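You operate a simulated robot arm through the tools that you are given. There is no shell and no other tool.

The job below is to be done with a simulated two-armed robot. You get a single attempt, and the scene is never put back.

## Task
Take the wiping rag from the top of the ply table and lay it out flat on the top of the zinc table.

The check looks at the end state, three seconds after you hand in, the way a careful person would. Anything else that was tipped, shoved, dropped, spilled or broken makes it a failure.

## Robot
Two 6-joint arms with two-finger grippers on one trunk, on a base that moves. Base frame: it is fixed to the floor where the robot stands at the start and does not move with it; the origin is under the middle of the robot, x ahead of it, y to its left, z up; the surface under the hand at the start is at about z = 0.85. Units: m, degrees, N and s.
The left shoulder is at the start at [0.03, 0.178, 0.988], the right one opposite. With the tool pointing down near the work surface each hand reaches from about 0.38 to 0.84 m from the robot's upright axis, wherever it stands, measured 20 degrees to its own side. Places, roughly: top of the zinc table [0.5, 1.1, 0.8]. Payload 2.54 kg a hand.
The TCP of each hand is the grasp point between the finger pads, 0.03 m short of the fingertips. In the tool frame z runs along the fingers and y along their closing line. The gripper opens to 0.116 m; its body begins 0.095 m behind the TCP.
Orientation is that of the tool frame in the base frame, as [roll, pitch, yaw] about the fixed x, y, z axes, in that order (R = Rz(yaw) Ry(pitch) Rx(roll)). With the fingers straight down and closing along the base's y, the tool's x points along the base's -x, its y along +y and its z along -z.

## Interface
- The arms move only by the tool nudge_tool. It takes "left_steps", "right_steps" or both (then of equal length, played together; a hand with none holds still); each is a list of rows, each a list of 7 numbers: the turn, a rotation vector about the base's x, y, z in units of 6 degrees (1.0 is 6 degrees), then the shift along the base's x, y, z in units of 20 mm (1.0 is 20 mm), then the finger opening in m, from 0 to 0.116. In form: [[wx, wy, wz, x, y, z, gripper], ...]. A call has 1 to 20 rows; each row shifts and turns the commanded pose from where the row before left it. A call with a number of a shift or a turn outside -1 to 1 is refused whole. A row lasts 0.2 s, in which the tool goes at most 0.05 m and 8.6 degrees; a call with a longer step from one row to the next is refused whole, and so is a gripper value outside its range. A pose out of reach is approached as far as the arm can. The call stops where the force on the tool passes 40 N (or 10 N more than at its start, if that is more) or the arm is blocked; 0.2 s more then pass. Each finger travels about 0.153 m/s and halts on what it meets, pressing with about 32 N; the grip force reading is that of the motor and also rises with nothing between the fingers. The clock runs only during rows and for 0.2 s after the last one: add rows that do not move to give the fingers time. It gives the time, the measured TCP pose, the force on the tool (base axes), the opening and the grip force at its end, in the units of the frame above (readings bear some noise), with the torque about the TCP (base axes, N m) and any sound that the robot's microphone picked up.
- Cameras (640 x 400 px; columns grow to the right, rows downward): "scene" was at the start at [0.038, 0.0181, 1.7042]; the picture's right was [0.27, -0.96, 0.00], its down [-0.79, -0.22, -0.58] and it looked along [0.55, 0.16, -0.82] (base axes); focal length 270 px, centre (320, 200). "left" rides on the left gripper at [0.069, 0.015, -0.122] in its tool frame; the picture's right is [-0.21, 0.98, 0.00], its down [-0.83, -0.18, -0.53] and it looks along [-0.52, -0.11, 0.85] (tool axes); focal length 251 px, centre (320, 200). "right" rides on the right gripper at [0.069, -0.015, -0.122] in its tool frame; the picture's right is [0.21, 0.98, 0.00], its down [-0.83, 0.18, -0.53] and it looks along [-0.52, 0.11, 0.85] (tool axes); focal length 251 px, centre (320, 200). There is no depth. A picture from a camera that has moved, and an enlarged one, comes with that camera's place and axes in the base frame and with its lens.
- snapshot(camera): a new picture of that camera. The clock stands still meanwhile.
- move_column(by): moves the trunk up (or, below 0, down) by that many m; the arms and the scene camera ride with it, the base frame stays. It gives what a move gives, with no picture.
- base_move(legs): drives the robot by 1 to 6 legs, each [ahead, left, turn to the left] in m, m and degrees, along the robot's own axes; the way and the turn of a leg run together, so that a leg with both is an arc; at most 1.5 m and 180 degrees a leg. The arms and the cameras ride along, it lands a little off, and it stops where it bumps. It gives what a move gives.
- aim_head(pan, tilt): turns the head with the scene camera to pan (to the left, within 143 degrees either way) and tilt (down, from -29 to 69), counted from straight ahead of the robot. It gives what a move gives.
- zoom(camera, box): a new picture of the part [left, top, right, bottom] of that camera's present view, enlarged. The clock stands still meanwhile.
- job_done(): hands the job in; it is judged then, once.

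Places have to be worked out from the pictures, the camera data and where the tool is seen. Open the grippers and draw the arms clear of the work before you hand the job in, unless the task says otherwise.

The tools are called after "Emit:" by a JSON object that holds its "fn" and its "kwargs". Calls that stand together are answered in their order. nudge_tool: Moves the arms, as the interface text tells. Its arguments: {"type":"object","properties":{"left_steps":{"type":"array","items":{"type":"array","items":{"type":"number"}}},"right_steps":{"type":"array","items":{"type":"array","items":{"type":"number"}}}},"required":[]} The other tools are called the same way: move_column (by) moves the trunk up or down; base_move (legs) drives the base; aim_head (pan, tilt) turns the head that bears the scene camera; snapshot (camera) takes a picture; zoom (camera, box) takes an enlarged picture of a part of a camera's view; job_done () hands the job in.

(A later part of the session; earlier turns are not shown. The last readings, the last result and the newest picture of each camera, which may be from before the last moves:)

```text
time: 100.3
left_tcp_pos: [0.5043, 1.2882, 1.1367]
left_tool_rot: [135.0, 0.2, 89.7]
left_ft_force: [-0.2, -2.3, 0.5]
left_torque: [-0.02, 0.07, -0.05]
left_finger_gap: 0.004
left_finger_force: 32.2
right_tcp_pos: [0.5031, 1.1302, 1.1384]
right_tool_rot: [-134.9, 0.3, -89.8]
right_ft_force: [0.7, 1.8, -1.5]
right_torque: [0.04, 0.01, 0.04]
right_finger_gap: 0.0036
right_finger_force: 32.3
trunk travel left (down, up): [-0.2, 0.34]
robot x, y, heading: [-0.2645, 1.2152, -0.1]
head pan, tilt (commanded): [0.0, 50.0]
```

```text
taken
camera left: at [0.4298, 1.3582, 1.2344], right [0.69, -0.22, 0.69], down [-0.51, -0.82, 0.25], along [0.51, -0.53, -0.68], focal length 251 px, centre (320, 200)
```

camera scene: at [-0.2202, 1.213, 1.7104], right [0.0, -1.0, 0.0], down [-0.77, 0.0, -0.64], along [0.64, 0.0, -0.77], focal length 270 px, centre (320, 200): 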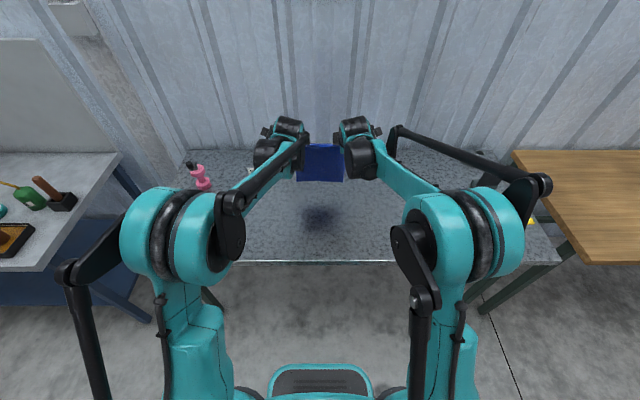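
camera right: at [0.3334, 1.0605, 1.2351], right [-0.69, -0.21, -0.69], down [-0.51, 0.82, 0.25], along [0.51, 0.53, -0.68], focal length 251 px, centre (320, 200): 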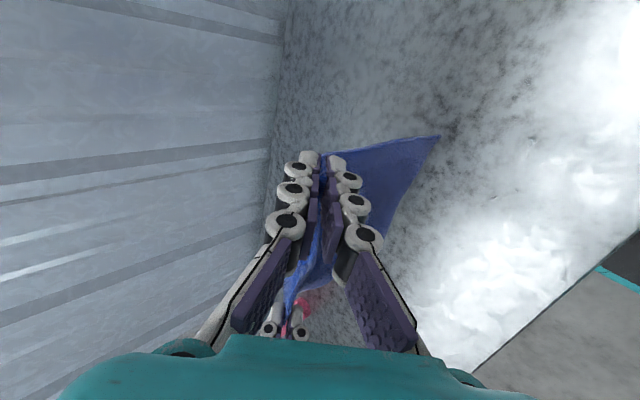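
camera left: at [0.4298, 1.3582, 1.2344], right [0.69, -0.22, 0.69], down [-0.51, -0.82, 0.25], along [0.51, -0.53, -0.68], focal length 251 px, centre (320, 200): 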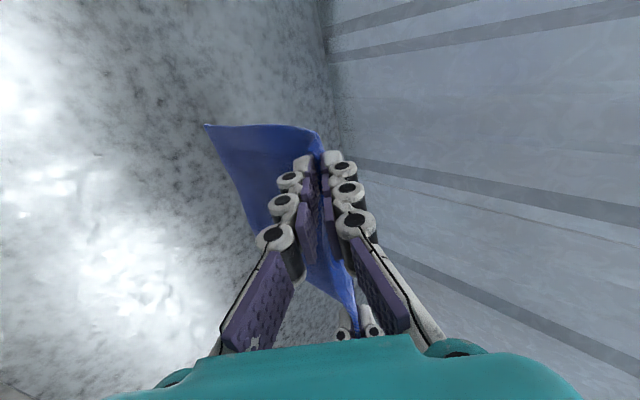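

I lower while reaching 6 cm further, then draw back 8 cm with light contact so the lower edge trails forward, as worked before.

Emit:
{"fn": "nudge_tool", "kwargs": {"left_steps": [[0, 0, 0, 0.5, 0, -0.3, 0], [0, 0, 0, 0.5, 0, -0.5, 0], [0, 0, 0, 0.5, 0, -0.5, 0], [0, 0, 0, 0.5, 0, -0.5, 0], [0, 0, 0, 0.5, 0, -0.5, 0], [0, 0, 0, 0.5, 0, -0.5, 0], [0, 0, 0, 0, 0, -0.2, 0], [0, 0, 0, -0.3, 0, 0, 0], [0, 0, 0, -0.5, 0, -0.35, 0], [0, 0, 0, -0.5, 0, -0.35, 0], [0, 0, 0, -0.5, 0, -0.2, 0], [0, 0, 0, -0.5, 0, -0.2, 0], [0, 0, 0, -0.5, 0, -0.2, 0], [0, 0, 0, -0.5, 0, -0.217, 0], [0, 0, 0, -0.5, 0, -0.217, 0], [0, 0, 0, -0.5, 0, -0.217, 0]], "right_steps": [[0, 0, 0, 0.5, 0, -0.3, 0], [0, 0, 0, 0.5, 0, -0.5, 0], [0, 0, 0, 0.5, 0, -0.5, 0], [0, 0, 0, 0.5, 0, -0.5, 0], [0, 0, 0, 0.5, 0, -0.5, 0], [0, 0, 0, 0.5, 0, -0.5, 0], [0, 0, 0, 0, 0, -0.3, 0], [0, 0, 0, -0.3, 0, 0, 0], [0, 0, 0, -0.5, 0, -0.35, 0], [0, 0, 0, -0.5, 0, -0.35, 0], [0, 0, 0, -0.5, 0, -0.2, 0], [0, 0, 0, -0.5, 0, -0.2, 0], [0, 0, 0, -0.5, 0, -0.2, 0], [0, 0, 0, -0.5, 0, -0.217, 0], [0, 0, 0, -0.5, 0, -0.217, 0], [0, 0, 0, -0.5, 0, -0.217, 0]]}}

Emit:
{"fn": "zoom", "kwargs": {"camera": "scene", "box": [220, 110, 420, 235]}}

Emit:
{"fn": "snapshot", "kwargs": {"camera": "right"}}

Emit:
{"fn": "snapshot", "kwargs": {"camera": "left"}}

```text
time: 103.7
left_tcp_pos: [0.4776, 1.2888, 1.0378]
left_tool_rot: [134.9, 0.2, 89.6]
left_ft_force: [0.4, -1.3, -0.7]
left_torque: [0.01, 0.07, 0.01]
left_finger_gap: 0.004
left_finger_force: 32.1
right_tcp_pos: [0.4769, 1.132, 1.0383]
right_tool_rot: [-135.1, 0.3, -89.8]
right_ft_force: [-1.0, 2.0, 1.7]
right_torque: [0.04, 0.01, 0.03]
right_finger_gap: 0.0017
right_finger_force: 29.9
trunk travel left (down, up): [-0.2, 0.34]
robot x, y, heading: [-0.2658, 1.2156, -0.2]
head pan, tilt (commanded): [0.0, 50.0]
```

```text
3.20 times, centred on (320, 172) of scene
camera zoom: at [-0.2207, 1.213, 1.7104], right [0.0, -1.0, 0.0], down [-0.77, 0.0, -0.64], along [0.64, 0.0, -0.77], focal length 865 px, centre (320, 288)
```

zoom: 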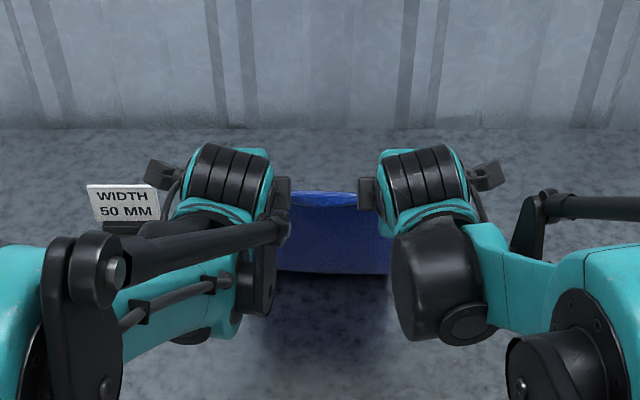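

```text
taken
camera right: at [0.4034, 1.061, 1.1342], right [-0.69, -0.21, -0.69], down [-0.51, 0.82, 0.25], along [0.52, 0.53, -0.68], focal length 251 px, centre (320, 200)
```

right: 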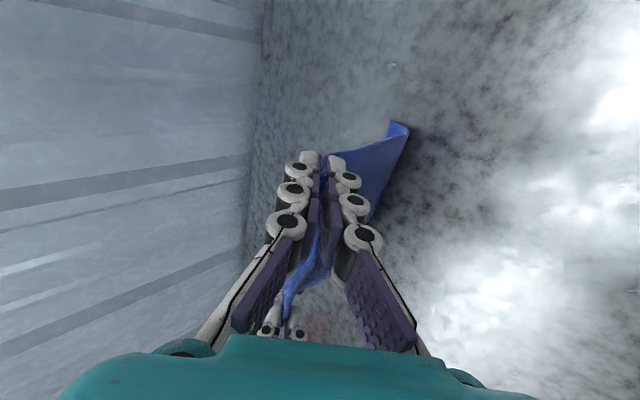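

```text
taken
camera left: at [0.4026, 1.358, 1.136], right [0.69, -0.22, 0.69], down [-0.51, -0.82, 0.25], along [0.51, -0.53, -0.68], focal length 251 px, centre (320, 200)
```

left: 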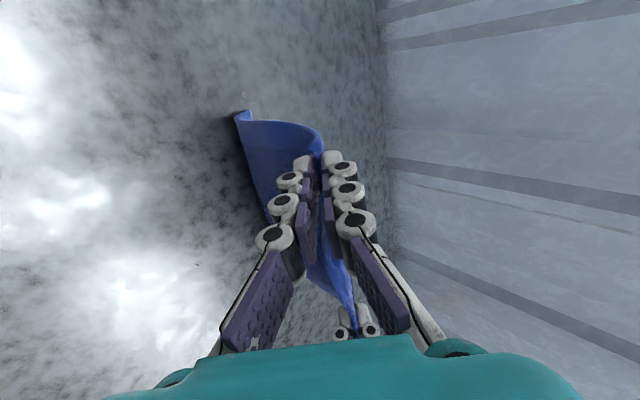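

Same good state: edge trailing forward at x≈0.55. I continue down with a mild backward motion.

Emit:
{"fn": "nudge_tool", "kwargs": {"left_steps": [[0, 0, 0, -0.5, 0, -0.233, 0], [0, 0, 0, -0.5, 0, -0.233, 0], [0, 0, 0, -0.5, 0, -0.233, 0], [0, 0, 0, -0.417, 0, -0.333, 0], [0, 0, 0, -0.417, 0, -0.333, 0], [0, 0, 0, -0.417, 0, -0.333, 0], [0, 0, 0, -0.333, 0, -0.417, 0], [0, 0, 0, -0.333, 0, -0.417, 0], [0, 0, 0, -0.333, 0, -0.417, 0], [0, 0, 0, -0.333, 0, -0.45, 0], [0, 0, 0, -0.333, 0, -0.45, 0], [0, 0, 0, -0.333, 0, -0.45, 0]], "right_steps": [[0, 0, 0, -0.5, 0, -0.233, 0], [0, 0, 0, -0.5, 0, -0.233, 0], [0, 0, 0, -0.5, 0, -0.233, 0], [0, 0, 0, -0.417, 0, -0.333, 0], [0, 0, 0, -0.417, 0, -0.333, 0], [0, 0, 0, -0.417, 0, -0.333, 0], [0, 0, 0, -0.333, 0, -0.417, 0], [0, 0, 0, -0.333, 0, -0.417, 0], [0, 0, 0, -0.333, 0, -0.417, 0], [0, 0, 0, -0.333, 0, -0.45, 0], [0, 0, 0, -0.333, 0, -0.45, 0], [0, 0, 0, -0.333, 0, -0.45, 0]]}}

Emit:
{"fn": "zoom", "kwargs": {"camera": "scene", "box": [220, 110, 420, 235]}}

Emit:
{"fn": "snapshot", "kwargs": {"camera": "right"}}

Emit:
{"fn": "snapshot", "kwargs": {"camera": "left"}}

```text
time: 106.3
left_tcp_pos: [0.3825, 1.2877, 0.951]
left_tool_rot: [134.9, 0.2, 89.6]
left_ft_force: [-0.6, -1.3, 0.3]
left_torque: [-0.04, 0.08, -0.04]
left_finger_gap: 0.0038
left_finger_force: 31.6
right_tcp_pos: [0.3836, 1.13, 0.9517]
right_tool_rot: [-135.1, 0.3, -89.7]
right_ft_force: [1.2, 0.4, -1.0]
right_torque: [0.04, -0.01, 0.05]
right_finger_gap: 0.004
right_finger_force: 34.9
trunk travel left (down, up): [-0.2, 0.34]
robot x, y, heading: [-0.2661, 1.2132, -0.1]
head pan, tilt (commanded): [0.0, 50.0]
```

```text
3.20 times, centred on (320, 172) of scene
camera zoom: at [-0.22, 1.213, 1.7104], right [0.0, -1.0, 0.0], down [-0.77, 0.0, -0.64], along [0.64, 0.0, -0.77], focal length 865 px, centre (320, 288)
```

zoom: 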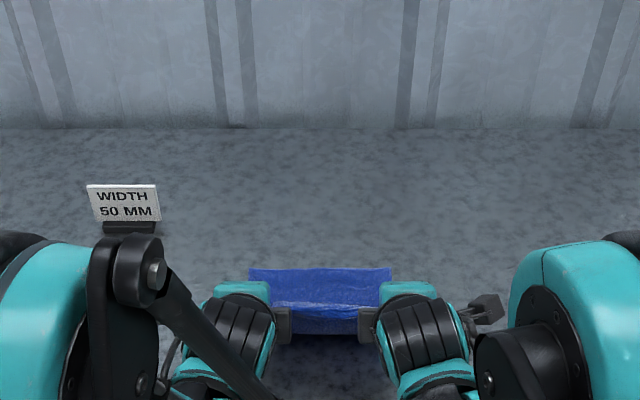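

```text
taken
camera right: at [0.3096, 1.0601, 1.0478], right [-0.69, -0.21, -0.69], down [-0.51, 0.82, 0.25], along [0.52, 0.53, -0.68], focal length 251 px, centre (320, 200)
```

right: 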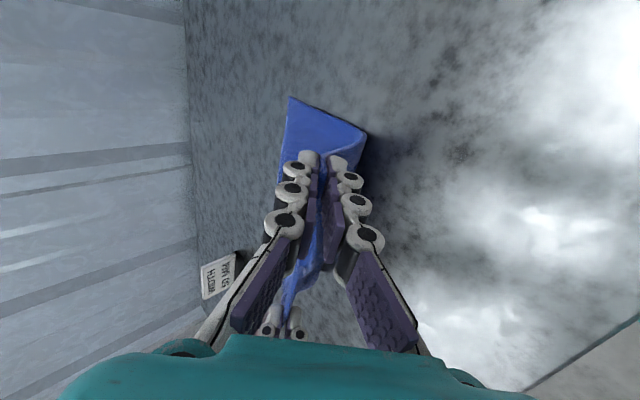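

```text
taken
camera left: at [0.3087, 1.3581, 1.0493], right [0.69, -0.22, 0.69], down [-0.51, -0.82, 0.25], along [0.51, -0.53, -0.68], focal length 251 px, centre (320, 200)
```

left: 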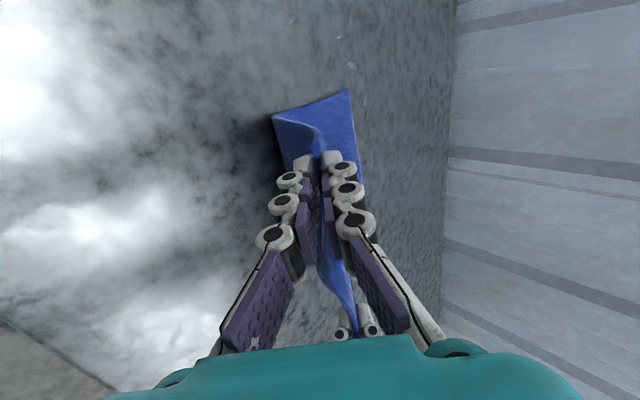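

Good: about 10 cm lie flat (far edge at x≈0.534) and the rest curves smoothly to the fingers. I finish the lowering to about 2 cm tip height, drawing back to keep it straight.

Emit:
{"fn": "nudge_tool", "kwargs": {"left_steps": [[0, 0, 0, -0.5, 0, -0.5, 0], [0, 0, 0, -0.5, 0, -0.5, 0], [0, 0, 0, -0.5, 0, -0.5, 0], [0, 0, 0, -0.5, 0, -0.45, 0], [0, 0, 0, -0.5, 0, -0.45, 0]], "right_steps": [[0, 0, 0, -0.5, 0, -0.5, 0], [0, 0, 0, -0.5, 0, -0.5, 0], [0, 0, 0, -0.5, 0, -0.5, 0], [0, 0, 0, -0.5, 0, -0.45, 0], [0, 0, 0, -0.5, 0, -0.45, 0]]}}

Emit:
{"fn": "zoom", "kwargs": {"camera": "scene", "box": [220, 130, 420, 255]}}

Emit:
{"fn": "snapshot", "kwargs": {"camera": "right"}}

Emit:
{"fn": "snapshot", "kwargs": {"camera": "left"}}

```text
time: 107.5
left_tcp_pos: [0.3438, 1.2851, 0.9149]
left_tool_rot: [135.2, 0.2, 89.7]
left_ft_force: [0.3, 0.1, -0.1]
left_torque: [0.0, 0.06, 0.0]
left_finger_gap: 0.004
left_finger_force: 32.1
left hand out of reach, approached as far as the arm can: row 5
right_tcp_pos: [0.346, 1.1327, 0.9151]
right_tool_rot: [-135.1, 0.2, -89.7]
right_ft_force: [-1.2, -0.6, 0.9]
right_torque: [0.0, 0.03, 0.04]
right_finger_gap: 0.002
right_finger_force: 31.3
right hand out of reach, approached as far as the arm can: row 4, 5
trunk travel left (down, up): [-0.2, 0.34]
robot x, y, heading: [-0.2621, 1.2139, -0.2]
head pan, tilt (commanded): [0.0, 50.0]
```

```text
3.20 times, centred on (320, 192) of scene
camera zoom: at [-0.2202, 1.2127, 1.7104], right [0.0, -1.0, 0.0], down [-0.77, 0.0, -0.64], along [0.64, 0.0, -0.77], focal length 865 px, centre (320, 224)
```

zoom: 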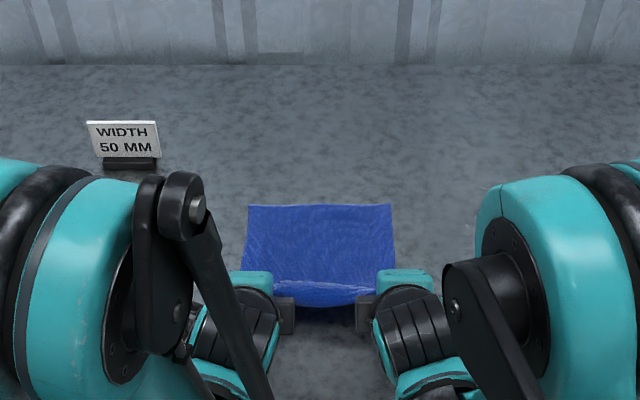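

```text
taken
camera right: at [0.2722, 1.0625, 1.0122], right [-0.69, -0.21, -0.69], down [-0.51, 0.82, 0.26], along [0.51, 0.53, -0.68], focal length 251 px, centre (320, 200)
```

right: 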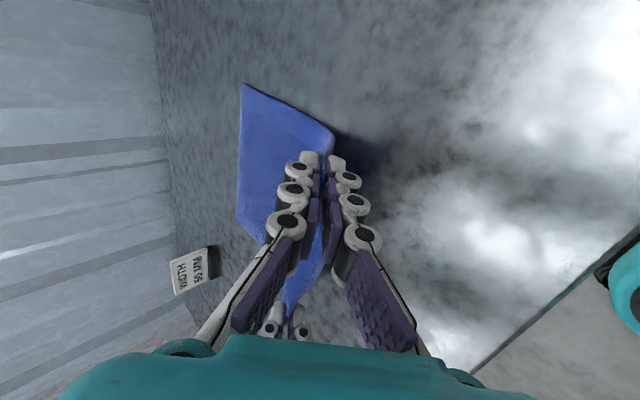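

```text
taken
camera left: at [0.2693, 1.3551, 1.0129], right [0.69, -0.22, 0.69], down [-0.51, -0.82, 0.25], along [0.51, -0.53, -0.68], focal length 251 px, centre (320, 200)
```

left: 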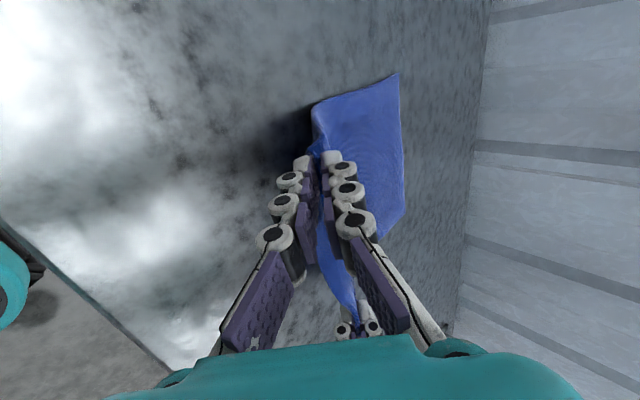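

Only about 4 cm tip height remains, but the arms are at their limit in this lean. I use the trunk to go down 1.8 cm and the base to draw back 1.5 cm.

Emit:
{"fn": "move_column", "kwargs": {"by": -0.018}}

Emit:
{"fn": "base_move", "kwargs": {"legs": [[-0.015, 0, 0]]}}

Emit:
{"fn": "zoom", "kwargs": {"camera": "scene", "box": [220, 130, 420, 255]}}

Emit:
{"fn": "zoom", "kwargs": {"camera": "right", "box": [200, 60, 440, 210]}}

Emit:
{"fn": "zoom", "kwargs": {"camera": "left", "box": [200, 60, 440, 210]}}

```text
time: 108.2
left_tcp_pos: [0.3437, 1.2862, 0.8973]
left_tool_rot: [135.2, 0.1, 89.7]
left_ft_force: [-0.6, 0.0, -0.3]
left_torque: [-0.01, 0.09, 0.02]
left_finger_gap: 0.0039
left_finger_force: 31.4
right_tcp_pos: [0.3458, 1.1323, 0.8989]
right_tool_rot: [-135.2, 0.3, -89.8]
right_ft_force: [2.8, 0.0, -0.7]
right_torque: [-0.02, -0.01, 0.0]
right_finger_gap: 0.0036
right_finger_force: 33.1
trunk travel left (down, up): [-0.182, 0.358]
robot x, y, heading: [-0.2623, 1.2136, -0.2]
head pan, tilt (commanded): [0.0, 50.0]
```

```text
time: 108.9
left_tcp_pos: [0.3291, 1.2855, 0.8975]
left_tool_rot: [135.0, 0.3, 89.6]
left_ft_force: [-0.9, -0.9, -0.2]
left_torque: [-0.02, 0.06, 0.02]
left_finger_gap: 0.0036
left_finger_force: 32.1
right_tcp_pos: [0.331, 1.1334, 0.8972]
right_tool_rot: [-135.1, 0.3, -89.7]
right_ft_force: [0.7, 0.4, -1.2]
right_torque: [0.01, -0.04, -0.01]
right_finger_gap: 0.0039
right_finger_force: 32.1
trunk travel left (down, up): [-0.182, 0.358]
robot x, y, heading: [-0.2774, 1.2173, -0.2]
head pan, tilt (commanded): [0.0, 50.0]
```

```text
3.20 times, centred on (320, 192) of scene
camera zoom: at [-0.2364, 1.2131, 1.6924], right [0.0, -1.0, 0.0], down [-0.77, 0.0, -0.64], along [0.64, 0.0, -0.77], focal length 865 px, centre (320, 224)
```

zoom: 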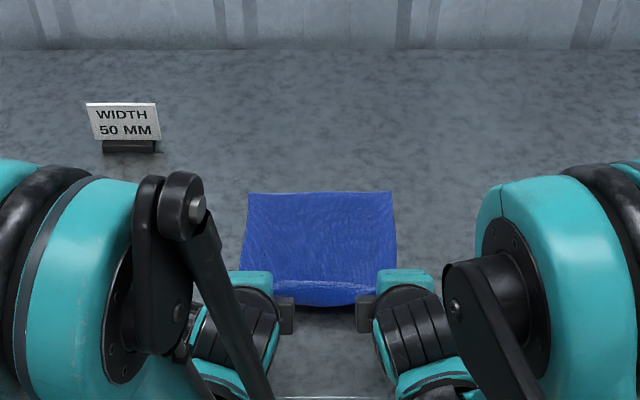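

```text
2.67 times, centred on (320, 135) of right
camera zoom: at [0.2568, 1.0627, 0.9948], right [-0.69, -0.21, -0.69], down [-0.51, 0.82, 0.25], along [0.51, 0.53, -0.68], focal length 670 px, centre (320, 373)
```

zoom: 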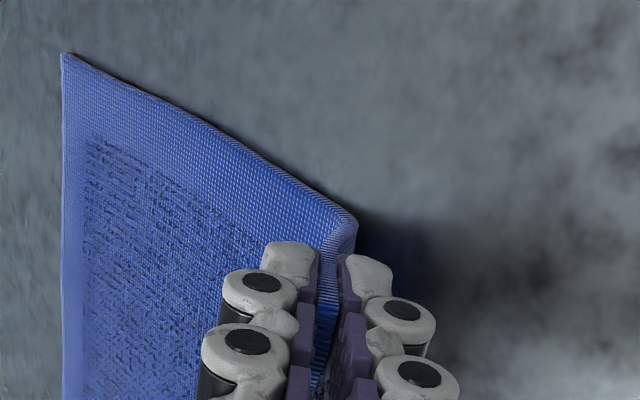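

```text
2.67 times, centred on (320, 135) of left
camera zoom: at [0.2538, 1.3555, 0.9954], right [0.69, -0.22, 0.69], down [-0.51, -0.82, 0.25], along [0.51, -0.53, -0.68], focal length 670 px, centre (320, 373)
```

zoom: 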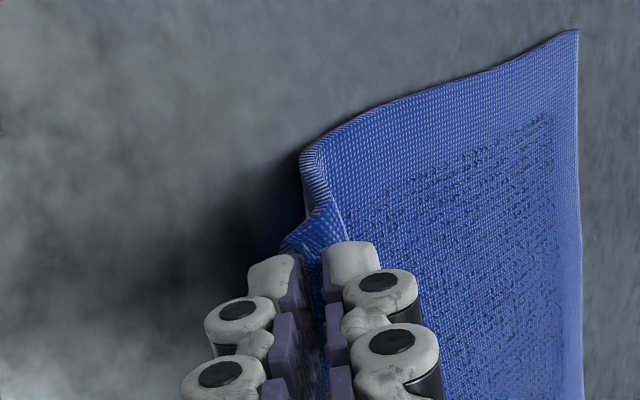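

The rag lies flat up to x≈0.36, then rises steeply to the tips, so about 1.5 cm slack remains. I draw back 1.8 cm more and lower 4 mm.

Emit:
{"fn": "base_move", "kwargs": {"legs": [[-0.018, 0, 0]]}}

Emit:
{"fn": "move_column", "kwargs": {"by": -0.004}}

Emit:
{"fn": "zoom", "kwargs": {"camera": "right", "box": [200, 60, 440, 210]}}

Emit:
{"fn": "zoom", "kwargs": {"camera": "left", "box": [200, 60, 440, 210]}}

```text
time: 109.7
left_tcp_pos: [0.3105, 1.2849, 0.8981]
left_tool_rot: [135.1, 0.2, 89.7]
left_ft_force: [-0.9, 0.2, 0.6]
left_torque: [-0.02, 0.05, -0.03]
left_finger_gap: 0.0038
left_finger_force: 32.6
right_tcp_pos: [0.3118, 1.133, 0.898]
right_tool_rot: [-135.1, 0.3, -89.7]
right_ft_force: [-1.4, -0.1, 0.7]
right_torque: [0.0, 0.01, 0.01]
right_finger_gap: 0.002
right_finger_force: 29.6
trunk travel left (down, up): [-0.182, 0.358]
robot x, y, heading: [-0.2961, 1.2147, -0.0]
head pan, tilt (commanded): [0.0, 50.0]
```

```text
time: 110.2
left_tcp_pos: [0.3113, 1.286, 0.8943]
left_tool_rot: [135.1, 0.1, 89.7]
left_ft_force: [0.5, -0.2, -0.1]
left_torque: [-0.01, 0.09, 0.0]
left_finger_gap: 0.0039
left_finger_force: 31.8
right_tcp_pos: [0.3129, 1.1329, 0.8945]
right_tool_rot: [-135.1, 0.3, -89.8]
right_ft_force: [0.1, 0.3, 0.3]
right_torque: [0.01, -0.02, 0.04]
right_finger_gap: 0.0021
right_finger_force: 29.1
trunk travel left (down, up): [-0.178, 0.362]
robot x, y, heading: [-0.2965, 1.2174, 0.0]
head pan, tilt (commanded): [0.0, 50.0]
```

```text
2.67 times, centred on (320, 135) of right
camera zoom: at [0.2394, 1.0627, 0.9906], right [-0.69, -0.21, -0.69], down [-0.51, 0.82, 0.25], along [0.51, 0.53, -0.68], focal length 670 px, centre (320, 373)
```

zoom: 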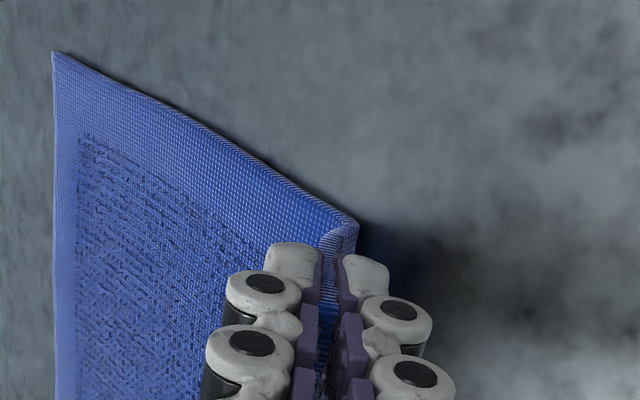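

```text
2.67 times, centred on (320, 135) of left
camera zoom: at [0.2365, 1.3555, 0.9912], right [0.69, -0.22, 0.69], down [-0.51, -0.82, 0.25], along [0.51, -0.53, -0.68], focal length 670 px, centre (320, 373)
```

zoom: 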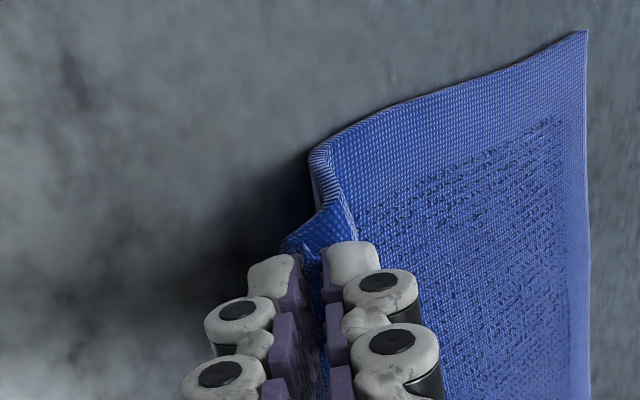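

The rag simply slides, with the last 2 cm rising to the tips and the gripped edge leaning toward the robot, which is the right way to fall. I open the fingers slightly, to 1.2 cm.

Emit:
{"fn": "nudge_tool", "kwargs": {"left_steps": [[0, 0, 0, 0, 0, 0, 0.006], [0, 0, 0, 0, 0, 0, 0.009], [0, 0, 0, 0, 0, 0, 0.012], [0, 0, 0, 0, 0, 0, 0.012]], "right_steps": [[0, 0, 0, 0, 0, 0, 0.006], [0, 0, 0, 0, 0, 0, 0.009], [0, 0, 0, 0, 0, 0, 0.012], [0, 0, 0, 0, 0, 0, 0.012]]}}

Emit:
{"fn": "zoom", "kwargs": {"camera": "right", "box": [200, 60, 440, 210]}}

Emit:
{"fn": "zoom", "kwargs": {"camera": "left", "box": [200, 60, 440, 210]}}

```text
time: 111.2
left_tcp_pos: [0.3119, 1.2854, 0.893]
left_tool_rot: [135.2, 0.1, 89.7]
left_ft_force: [-0.1, -0.3, 0.1]
left_torque: [-0.02, -0.02, -0.02]
left_finger_gap: 0.0122
left_finger_force: 0.1
right_tcp_pos: [0.3137, 1.1327, 0.8945]
right_tool_rot: [-135.2, 0.4, -89.8]
right_ft_force: [-0.1, 0.1, 0.2]
right_torque: [0.01, -0.01, -0.02]
right_finger_gap: 0.0119
right_finger_force: 0.0
trunk travel left (down, up): [-0.178, 0.362]
robot x, y, heading: [-0.2975, 1.2152, -0.1]
head pan, tilt (commanded): [0.0, 50.0]
```

```text
2.67 times, centred on (320, 135) of right
camera zoom: at [0.2399, 1.0627, 0.9902], right [-0.69, -0.21, -0.69], down [-0.51, 0.82, 0.26], along [0.51, 0.53, -0.68], focal length 670 px, centre (320, 373)
```

zoom: 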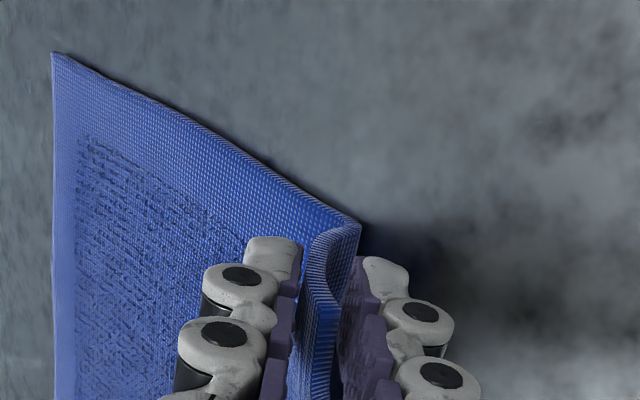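

```text
2.67 times, centred on (320, 135) of left
camera zoom: at [0.237, 1.3555, 0.9909], right [0.69, -0.22, 0.69], down [-0.51, -0.82, 0.25], along [0.51, -0.53, -0.68], focal length 670 px, centre (320, 373)
```

zoom: 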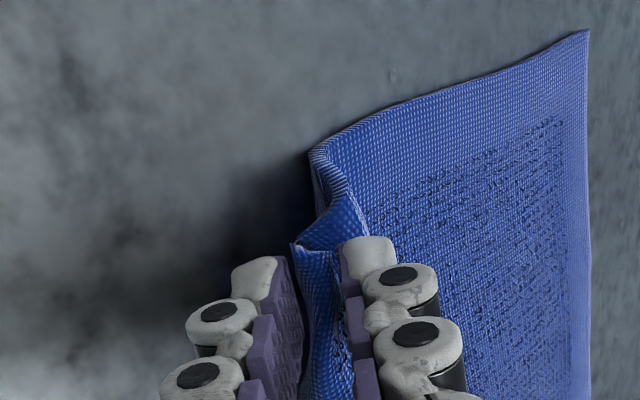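

The cloth edge stands free between the opened pads. I draw back 2 cm with the base so the upper finger pushes the edge over toward the robot, then rise 2 cm.

Emit:
{"fn": "base_move", "kwargs": {"legs": [[-0.02, 0, 0]]}}

Emit:
{"fn": "zoom", "kwargs": {"camera": "right", "box": [160, 40, 480, 240]}}

Emit:
{"fn": "zoom", "kwargs": {"camera": "left", "box": [160, 40, 480, 240]}}

```text
time: 112.0
left_tcp_pos: [0.2915, 1.286, 0.8931]
left_tool_rot: [135.0, 0.2, 89.7]
left_ft_force: [-0.3, -0.9, 0.8]
left_torque: [0.02, 0.0, 0.03]
left_finger_gap: 0.0119
left_finger_force: 0.0
right_tcp_pos: [0.2928, 1.1333, 0.8946]
right_tool_rot: [-135.1, 0.3, -89.9]
right_ft_force: [-1.0, -0.7, -0.3]
right_torque: [0.0, 0.0, 0.02]
right_finger_gap: 0.012
right_finger_force: 0.1
trunk travel left (down, up): [-0.178, 0.362]
robot x, y, heading: [-0.3152, 1.2159, -0.2]
head pan, tilt (commanded): [0.0, 50.0]
```

```text
2.00 times, centred on (320, 140) of right
camera zoom: at [0.2189, 1.0627, 0.991], right [-0.69, -0.21, -0.69], down [-0.51, 0.82, 0.25], along [0.51, 0.53, -0.68], focal length 503 px, centre (320, 320)
```

zoom: 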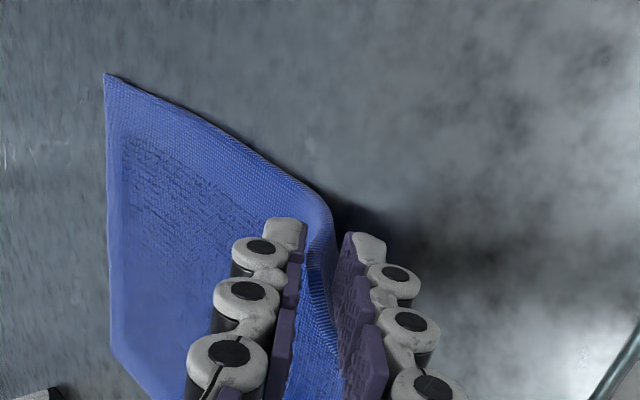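

```text
2.00 times, centred on (320, 140) of left
camera zoom: at [0.216, 1.3556, 0.9917], right [0.69, -0.22, 0.69], down [-0.51, -0.82, 0.25], along [0.51, -0.53, -0.68], focal length 503 px, centre (320, 320)
```

zoom: 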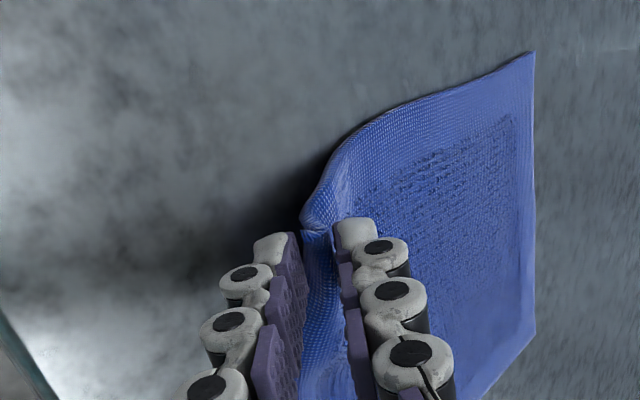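

The edge is rolling over toward the robot as intended, and the far edge stayed put (x≈0.503). I continue back 3 cm.

Emit:
{"fn": "base_move", "kwargs": {"legs": [[-0.03, 0, 0]]}}

Emit:
{"fn": "zoom", "kwargs": {"camera": "right", "box": [160, 40, 480, 240]}}

Emit:
{"fn": "zoom", "kwargs": {"camera": "left", "box": [160, 40, 480, 240]}}

```text
time: 112.9
left_tcp_pos: [0.2607, 1.286, 0.8947]
left_tool_rot: [135.1, 0.2, 89.7]
left_ft_force: [-1.6, 0.0, 0.3]
left_torque: [-0.02, -0.01, -0.02]
left_finger_gap: 0.0121
left_finger_force: 0.1
right_tcp_pos: [0.2619, 1.1325, 0.895]
right_tool_rot: [-135.0, 0.3, -89.8]
right_ft_force: [-0.6, 0.4, -0.4]
right_torque: [0.0, -0.04, 0.0]
right_finger_gap: 0.0121
right_finger_force: 0.1
trunk travel left (down, up): [-0.178, 0.362]
robot x, y, heading: [-0.3501, 1.2137, -0.3]
head pan, tilt (commanded): [0.0, 50.0]
```

```text
2.00 times, centred on (320, 140) of right
camera zoom: at [0.1884, 1.0628, 0.9913], right [-0.69, -0.21, -0.69], down [-0.51, 0.82, 0.25], along [0.52, 0.53, -0.68], focal length 503 px, centre (320, 320)
```

zoom: 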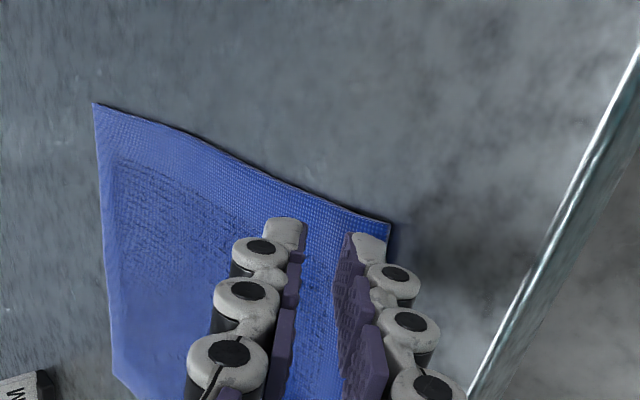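

```text
2.00 times, centred on (320, 140) of left
camera zoom: at [0.1855, 1.3557, 0.992], right [0.69, -0.22, 0.69], down [-0.51, -0.82, 0.25], along [0.51, -0.53, -0.68], focal length 503 px, centre (320, 320)
```

zoom: 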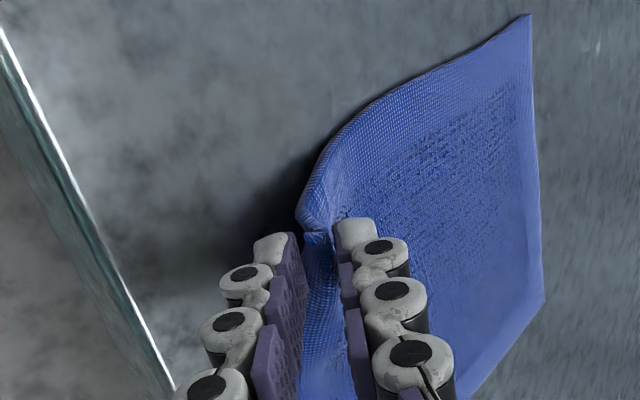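

The right side has unrolled completely flat; the left side still has its edge between the pads. I raise the right hand straight up and withdraw the left along its own axis, opening a bit.

Emit:
{"fn": "nudge_tool", "kwargs": {"left_steps": [[0, 0, 0, 0, 0, 0.4, 0.018], [0, 0, 0, -0.2, 0, 0.5, 0.025], [0, 0, 0, -0.4, 0, 0.6, 0.03], [0, 0, 0, -0.5, 0, 0.7, 0.03], [0, 0, 0, -0.5, 0, 0.7, 0.03], [0, 0, 0, -0.5, 0, 0.7, 0.03], [0, 0, 0, 0, 0, 0, 0.03]], "right_steps": [[0, 0, 0, 0, 0, 0.4, 0.012], [0, 0, 0, 0, 0, 0.5, 0.012], [0, 0, 0, 0, 0, 0.7, 0.02], [0, 0, 0, 0, 0, 0.8, 0.03], [0, 0, 0, 0, 0, 0.8, 0.03], [0, 0, 0, 0, 0, 0.8, 0.03], [0, 0, 0, 0, 0, 0, 0.03]]}}

Emit:
{"fn": "snapshot", "kwargs": {"camera": "right"}}

Emit:
{"fn": "snapshot", "kwargs": {"camera": "left"}}

Emit:
{"fn": "snapshot", "kwargs": {"camera": "scene"}}

```text
time: 114.5
left_tcp_pos: [0.2205, 1.2861, 0.9655]
left_tool_rot: [135.1, 0.2, 89.6]
left_ft_force: [0.5, 0.1, -1.3]
left_torque: [-0.01, 0.02, 0.02]
left_finger_gap: 0.0298
left_finger_force: 0.1
right_tcp_pos: [0.2635, 1.1318, 0.9736]
right_tool_rot: [-135.2, 0.3, -89.8]
right_ft_force: [0.1, -0.3, -0.3]
right_torque: [0.0, -0.01, 0.01]
right_finger_gap: 0.0302
right_finger_force: 0.1
trunk travel left (down, up): [-0.178, 0.362]
robot x, y, heading: [-0.3473, 1.2151, 0.0]
head pan, tilt (commanded): [0.0, 50.0]
```

```text
taken
camera right: at [0.1906, 1.0623, 1.07], right [-0.69, -0.21, -0.69], down [-0.51, 0.82, 0.26], along [0.51, 0.53, -0.68], focal length 251 px, centre (320, 200)
```

right: 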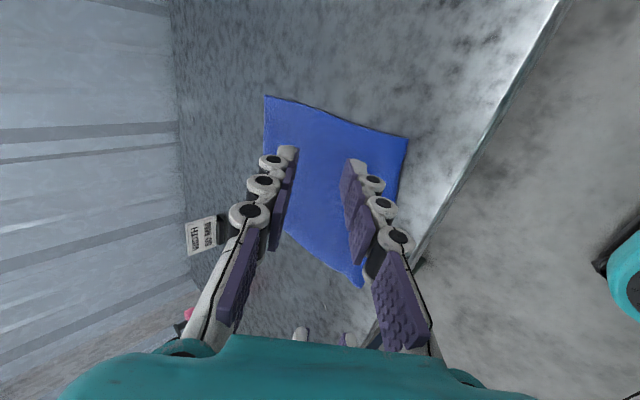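

```text
taken
camera left: at [0.1457, 1.3553, 1.0626], right [0.69, -0.22, 0.69], down [-0.51, -0.82, 0.25], along [0.51, -0.53, -0.68], focal length 251 px, centre (320, 200)
```

left: 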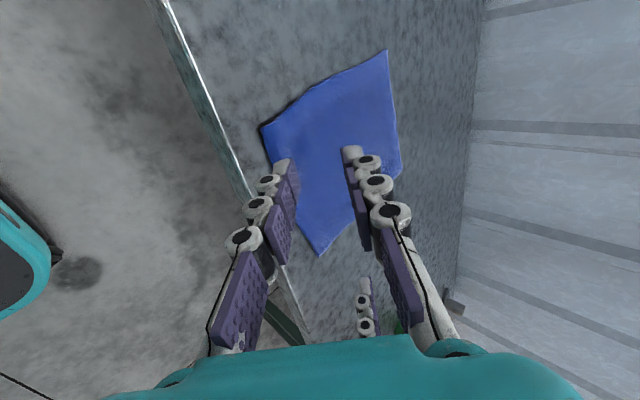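

```text
taken
camera scene: at [-0.3013, 1.2132, 1.6883], right [0.0, -1.0, 0.0], down [-0.77, 0.0, -0.64], along [0.64, 0.0, -0.77], focal length 270 px, centre (320, 200)
```

scene: 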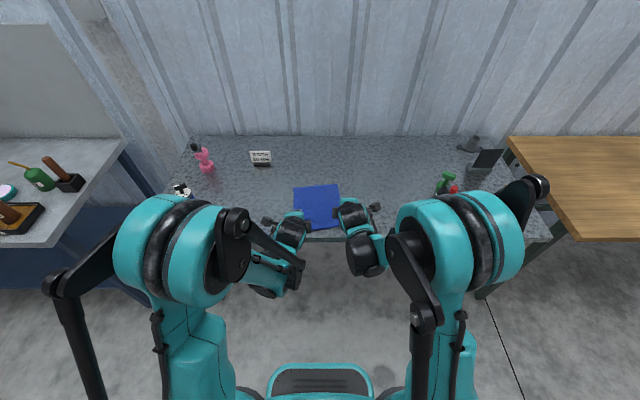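

The rag has dropped flat on both sides and lies fully on the table (near edge at x≈0.26–0.28, table edge ≈0.21). I raise both hands well clear, then inspect.

Emit:
{"fn": "nudge_tool", "kwargs": {"left_steps": [[0, 0, 0, 0, 0, 0.8, 0.03], [0, 0, 0, 0, 0, 1, 0.03], [0, 0, 0, 0, 0, 1, 0.03], [0, 0, 0, 0, 0, 1, 0.03], [0, 0, 0, 0, 0, 1, 0.03], [0, 0, 0, 0, 0, 1, 0.03], [0, 0, 0, 0, 0, 1, 0.03]], "right_steps": [[0, 0, 0, 0, 0, 0.8, 0.03], [0, 0, 0, 0, 0, 1, 0.03], [0, 0, 0, 0, 0, 1, 0.03], [0, 0, 0, 0, 0, 1, 0.03], [0, 0, 0, 0, 0, 1, 0.03], [0, 0, 0, 0, 0, 1, 0.03], [0, 0, 0, 0, 0, 1, 0.03]]}}

Emit:
{"fn": "base_move", "kwargs": {"legs": [[-0.15, 0, 0]]}}

Emit:
{"fn": "zoom", "kwargs": {"camera": "scene", "box": [240, 130, 400, 230]}}

Emit:
{"fn": "zoom", "kwargs": {"camera": "right", "box": [180, 40, 420, 240]}}

Emit:
{"fn": "zoom", "kwargs": {"camera": "left", "box": [220, 40, 460, 240]}}

```text
time: 116.1
left_tcp_pos: [0.2194, 1.2852, 1.1017]
left_tool_rot: [135.0, 0.2, 89.8]
left_ft_force: [-0.4, 0.2, 0.7]
left_torque: [0.0, -0.02, -0.02]
left_finger_gap: 0.0298
left_finger_force: 0.2
right_tcp_pos: [0.2625, 1.1334, 1.1116]
right_tool_rot: [-135.1, 0.5, -89.9]
right_ft_force: [-0.4, -0.3, 0.7]
right_torque: [0.0, 0.02, 0.01]
right_finger_gap: 0.0298
right_finger_force: 0.1
trunk travel left (down, up): [-0.178, 0.362]
robot x, y, heading: [-0.345, 1.2165, 0.1]
head pan, tilt (commanded): [0.0, 50.0]
```

```text
time: 117.4
left_tcp_pos: [0.0696, 1.2851, 1.103]
left_tool_rot: [135.0, 0.2, 89.7]
left_ft_force: [-0.8, -1.0, 0.5]
left_torque: [-0.02, 0.01, -0.04]
left_finger_gap: 0.03
left_finger_force: 0.1
right_tcp_pos: [0.1125, 1.1323, 1.1096]
right_tool_rot: [-135.1, 0.4, -89.9]
right_ft_force: [1.1, -0.5, 0.1]
right_torque: [-0.03, -0.03, 0.01]
right_finger_gap: 0.0301
right_finger_force: 0.0
trunk travel left (down, up): [-0.178, 0.362]
robot x, y, heading: [-0.4961, 1.2137, -0.1]
head pan, tilt (commanded): [0.0, 50.0]
```

```text
4.00 times, centred on (320, 180) of scene
camera zoom: at [-0.4538, 1.2134, 1.6884], right [0.0, -1.0, 0.0], down [-0.77, 0.0, -0.64], along [0.64, 0.0, -0.77], focal length 1082 px, centre (320, 280)
```

zoom: 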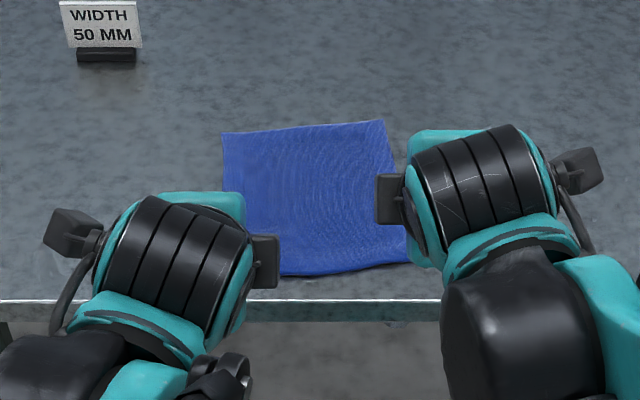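

```text
2.00 times, centred on (300, 140) of right
camera zoom: at [0.0391, 1.0632, 1.2075], right [-0.69, -0.21, -0.69], down [-0.51, 0.82, 0.25], along [0.51, 0.53, -0.68], focal length 503 px, centre (360, 320)
```

zoom: 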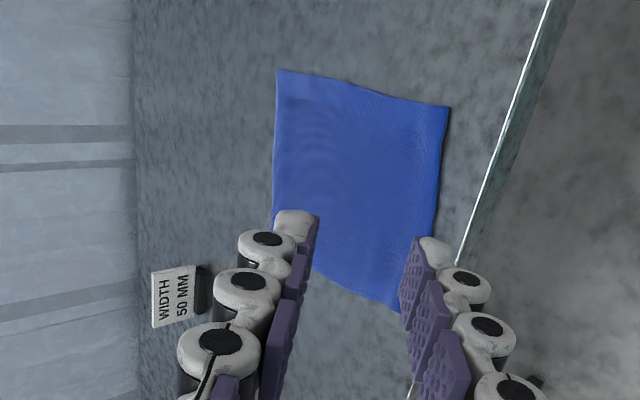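

```text
2.00 times, centred on (340, 140) of left
camera zoom: at [-0.0058, 1.3556, 1.1998], right [0.69, -0.22, 0.69], down [-0.51, -0.82, 0.25], along [0.51, -0.53, -0.68], focal length 503 px, centre (280, 320)
```

zoom: 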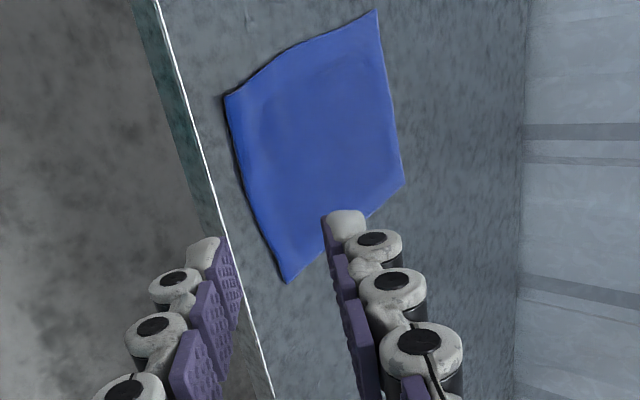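

The rag lies flat with all four corners out. I move the hands apart over the floor to get a clear view of it.

Emit:
{"fn": "nudge_tool", "kwargs": {"left_steps": [[0, 0, 0, 0, 0.9, 0, 0.03], [0, 0, 0, 0, 0.9, 0, 0.03], [0, 0, 0, 0, 0.9, 0, 0.03], [0, 0, 0, 0, 0.9, 0, 0.03], [0, 0, 0, 0, 0.9, 0, 0.06], [0, 0, 0, 0, 0.9, 0, 0.08], [0, 0, 0, 0, 0.9, 0, 0.08], [0, 0, 0, 0, 0.9, 0, 0.08]], "right_steps": [[0, 0, 0, 0, -0.9, 0, 0.03], [0, 0, 0, 0, -0.9, 0, 0.03], [0, 0, 0, 0, -0.9, 0, 0.03], [0, 0, 0, 0, -0.9, 0, 0.03], [0, 0, 0, 0, -0.9, 0, 0.06], [0, 0, 0, 0, -0.9, 0, 0.08], [0, 0, 0, 0, -0.9, 0, 0.08], [0, 0, 0, 0, -0.9, 0, 0.08]]}}

Emit:
{"fn": "snapshot", "kwargs": {"camera": "scene"}}

Emit:
{"fn": "zoom", "kwargs": {"camera": "scene", "box": [260, 135, 388, 215]}}

```text
time: 119.2
left_tcp_pos: [0.0704, 1.4308, 1.1015]
left_tool_rot: [135.1, 0.3, 89.6]
left_ft_force: [-0.6, 0.1, 0.3]
left_torque: [-0.01, -0.02, 0.03]
left_finger_gap: 0.08
left_finger_force: 0.1
right_tcp_pos: [0.114, 0.9895, 1.1095]
right_tool_rot: [-135.1, 0.3, -89.8]
right_ft_force: [0.3, -0.5, -0.4]
right_torque: [0.01, 0.0, -0.02]
right_finger_gap: 0.0804
right_finger_force: 0.0
trunk travel left (down, up): [-0.178, 0.362]
robot x, y, heading: [-0.4987, 1.2136, 0.1]
head pan, tilt (commanded): [0.0, 50.0]
```

```text
taken
camera scene: at [-0.4516, 1.2134, 1.6884], right [0.0, -1.0, 0.0], down [-0.77, 0.0, -0.64], along [0.64, 0.0, -0.77], focal length 270 px, centre (320, 200)
```

scene: 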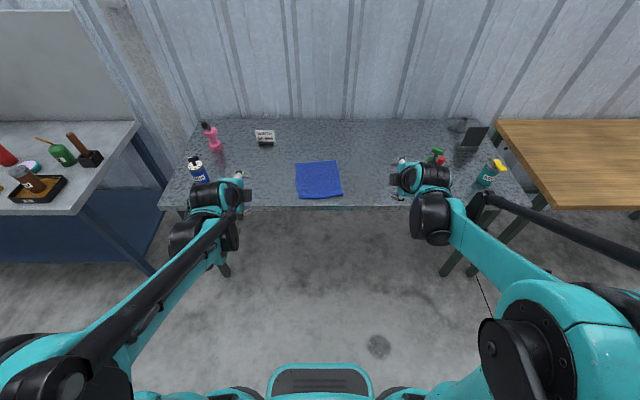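

```text
5.00 times, centred on (324, 175) of scene
camera zoom: at [-0.4516, 1.2134, 1.6884], right [0.0, -1.0, 0.0], down [-0.77, 0.0, -0.64], along [0.64, 0.0, -0.77], focal length 1352 px, centre (300, 325)
```

zoom: 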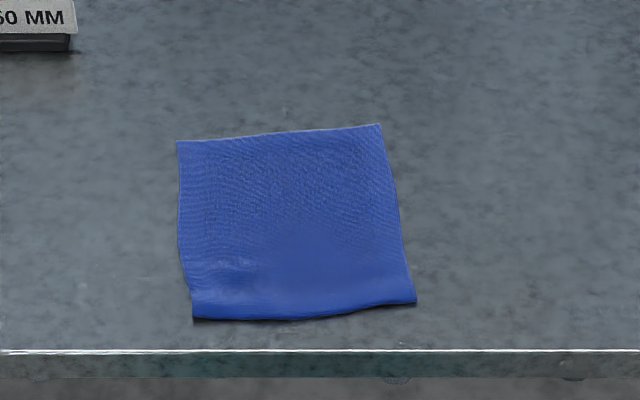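

The rag looks flat and square on the zinc, about 3–5 cm inside its front edge. I check the near edge more closely from the wrist cameras' lower angle.

Emit:
{"fn": "snapshot", "kwargs": {"camera": "left"}}

Emit:
{"fn": "snapshot", "kwargs": {"camera": "right"}}

```text
taken
camera left: at [-0.0045, 1.4999, 1.1988], right [0.69, -0.22, 0.69], down [-0.51, -0.82, 0.25], along [0.51, -0.53, -0.68], focal length 251 px, centre (320, 200)
```

left: 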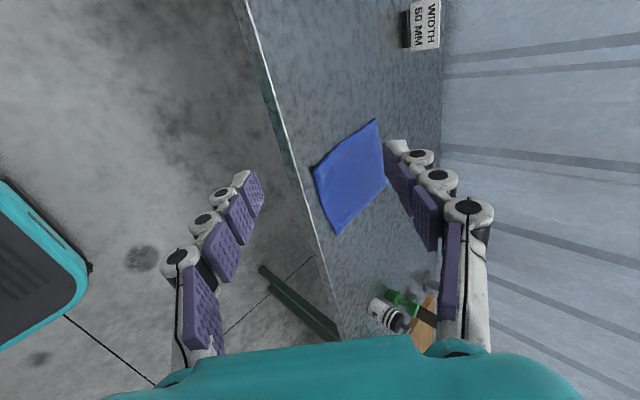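

```text
taken
camera right: at [0.0406, 0.9192, 1.2069], right [-0.69, -0.21, -0.69], down [-0.51, 0.82, 0.25], along [0.51, 0.53, -0.68], focal length 251 px, centre (320, 200)
```

right: 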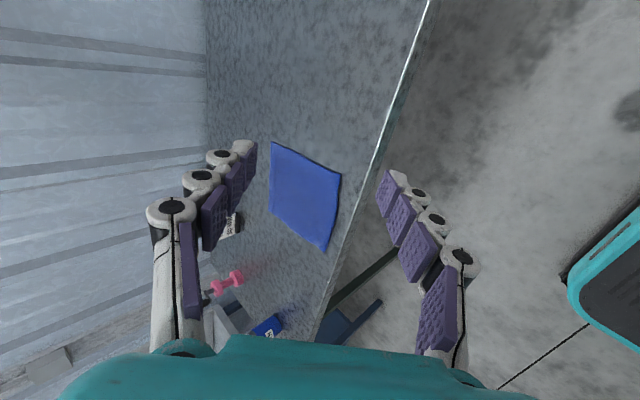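

Emit:
{"fn": "zoom", "kwargs": {"camera": "left", "box": [290, 100, 410, 250]}}

Emit:
{"fn": "zoom", "kwargs": {"camera": "right", "box": [250, 120, 370, 270]}}

```text
2.67 times, centred on (350, 175) of left
camera zoom: at [-0.0045, 1.4999, 1.1988], right [0.69, -0.22, 0.69], down [-0.51, -0.82, 0.25], along [0.51, -0.53, -0.68], focal length 670 px, centre (240, 267)
```

zoom: 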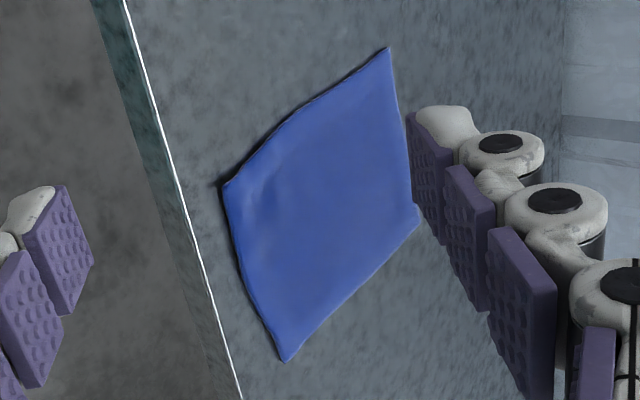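

```text
2.67 times, centred on (310, 195) of right
camera zoom: at [0.0406, 0.9192, 1.2069], right [-0.69, -0.21, -0.69], down [-0.51, 0.82, 0.25], along [0.51, 0.53, -0.68], focal length 670 px, centre (347, 213)
```

zoom: 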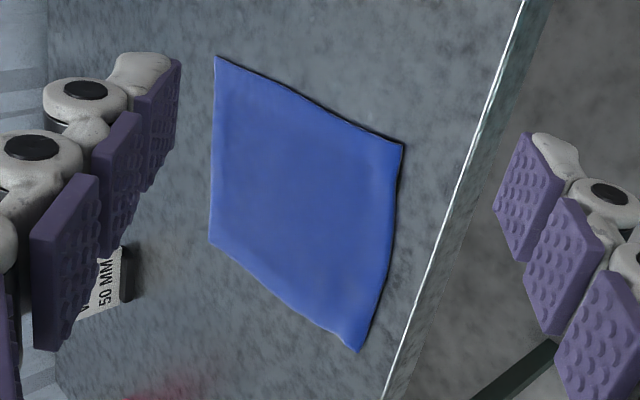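

The rag is flat, with only a few millimetres of lift along the near edge, and nothing else on the table has moved. I open the grippers fully, back off a little more, and glance at the ply table.

Emit:
{"fn": "nudge_tool", "kwargs": {"left_steps": [[0, 0, 0, 0, 0, 0.5, 0.1], [0, 0, 0, 0, 0, 0.5, 0.114]], "right_steps": [[0, 0, 0, 0, 0, 0.5, 0.1], [0, 0, 0, 0, 0, 0.5, 0.114]]}}

Emit:
{"fn": "base_move", "kwargs": {"legs": [[-0.08, 0, 0]]}}

Emit:
{"fn": "snapshot", "kwargs": {"camera": "scene"}}

Emit:
{"fn": "aim_head", "kwargs": {"pan": -50, "tilt": 35}}

Emit:
{"fn": "snapshot", "kwargs": {"camera": "scene"}}

```text
time: 119.8
left_tcp_pos: [0.0697, 1.4303, 1.122]
left_tool_rot: [135.1, 0.1, 89.7]
left_ft_force: [-0.6, -0.4, -0.4]
left_torque: [0.03, -0.01, 0.0]
left_finger_gap: 0.1143
left_finger_force: 0.1
right_tcp_pos: [0.1146, 0.9886, 1.1301]
right_tool_rot: [-135.1, 0.3, -89.8]
right_ft_force: [0.1, 0.3, -0.7]
right_torque: [-0.04, 0.05, -0.01]
right_finger_gap: 0.114
right_finger_force: 0.0
trunk travel left (down, up): [-0.178, 0.362]
robot x, y, heading: [-0.4964, 1.2131, -0.3]
head pan, tilt (commanded): [0.0, 50.0]
```

```text
time: 120.9
left_tcp_pos: [-0.0096, 1.4303, 1.1221]
left_tool_rot: [135.1, 0.2, 89.7]
left_ft_force: [-1.2, -0.3, 0.8]
left_torque: [-0.01, 0.02, -0.01]
left_finger_gap: 0.1137
left_finger_force: 0.2
right_tcp_pos: [0.0343, 0.9889, 1.1305]
right_tool_rot: [-135.0, 0.2, -89.7]
right_ft_force: [-1.7, -0.9, 0.1]
right_torque: [0.0, -0.01, 0.03]
right_finger_gap: 0.1143
right_finger_force: 0.1
trunk travel left (down, up): [-0.178, 0.362]
robot x, y, heading: [-0.5785, 1.2157, 0.0]
head pan, tilt (commanded): [0.0, 50.0]
```

```text
taken
camera scene: at [-0.5325, 1.2135, 1.6884], right [0.0, -1.0, 0.0], down [-0.77, 0.0, -0.64], along [0.64, 0.0, -0.77], focal length 270 px, centre (320, 200)
```

scene: 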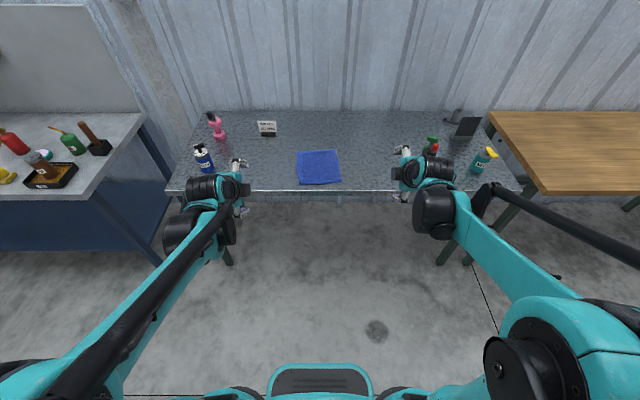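

```text
time: 122.1
left_tcp_pos: [-0.008, 1.4307, 1.1215]
left_tool_rot: [135.1, 0.3, 89.7]
left_ft_force: [-0.4, -0.2, -0.6]
left_torque: [0.03, -0.01, 0.01]
left_finger_gap: 0.1141
left_finger_force: 0.0
right_tcp_pos: [0.0349, 0.9901, 1.1298]
right_tool_rot: [-135.1, 0.3, -89.9]
right_ft_force: [-0.4, -0.2, 0.5]
right_torque: [0.0, -0.04, -0.01]
right_finger_gap: 0.1142
right_finger_force: 0.0
trunk travel left (down, up): [-0.178, 0.362]
robot x, y, heading: [-0.5768, 1.2189, -0.2]
head pan, tilt (commanded): [-50.0, 35.0]
```

```text
taken
camera scene: at [-0.5506, 1.1461, 1.7101], right [-0.77, -0.64, 0.0], down [-0.37, 0.44, -0.82], along [0.53, -0.63, -0.57], focal length 270 px, centre (320, 200)
```

scene: 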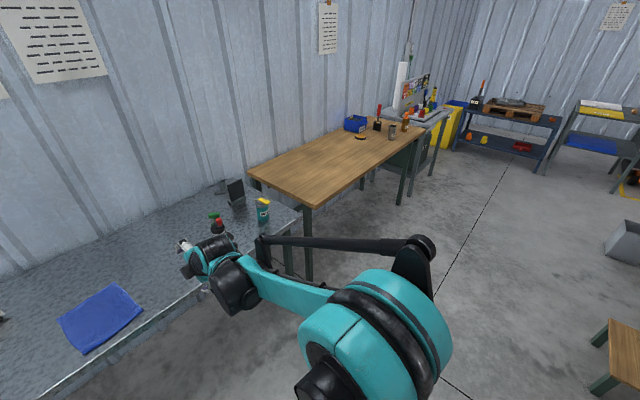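

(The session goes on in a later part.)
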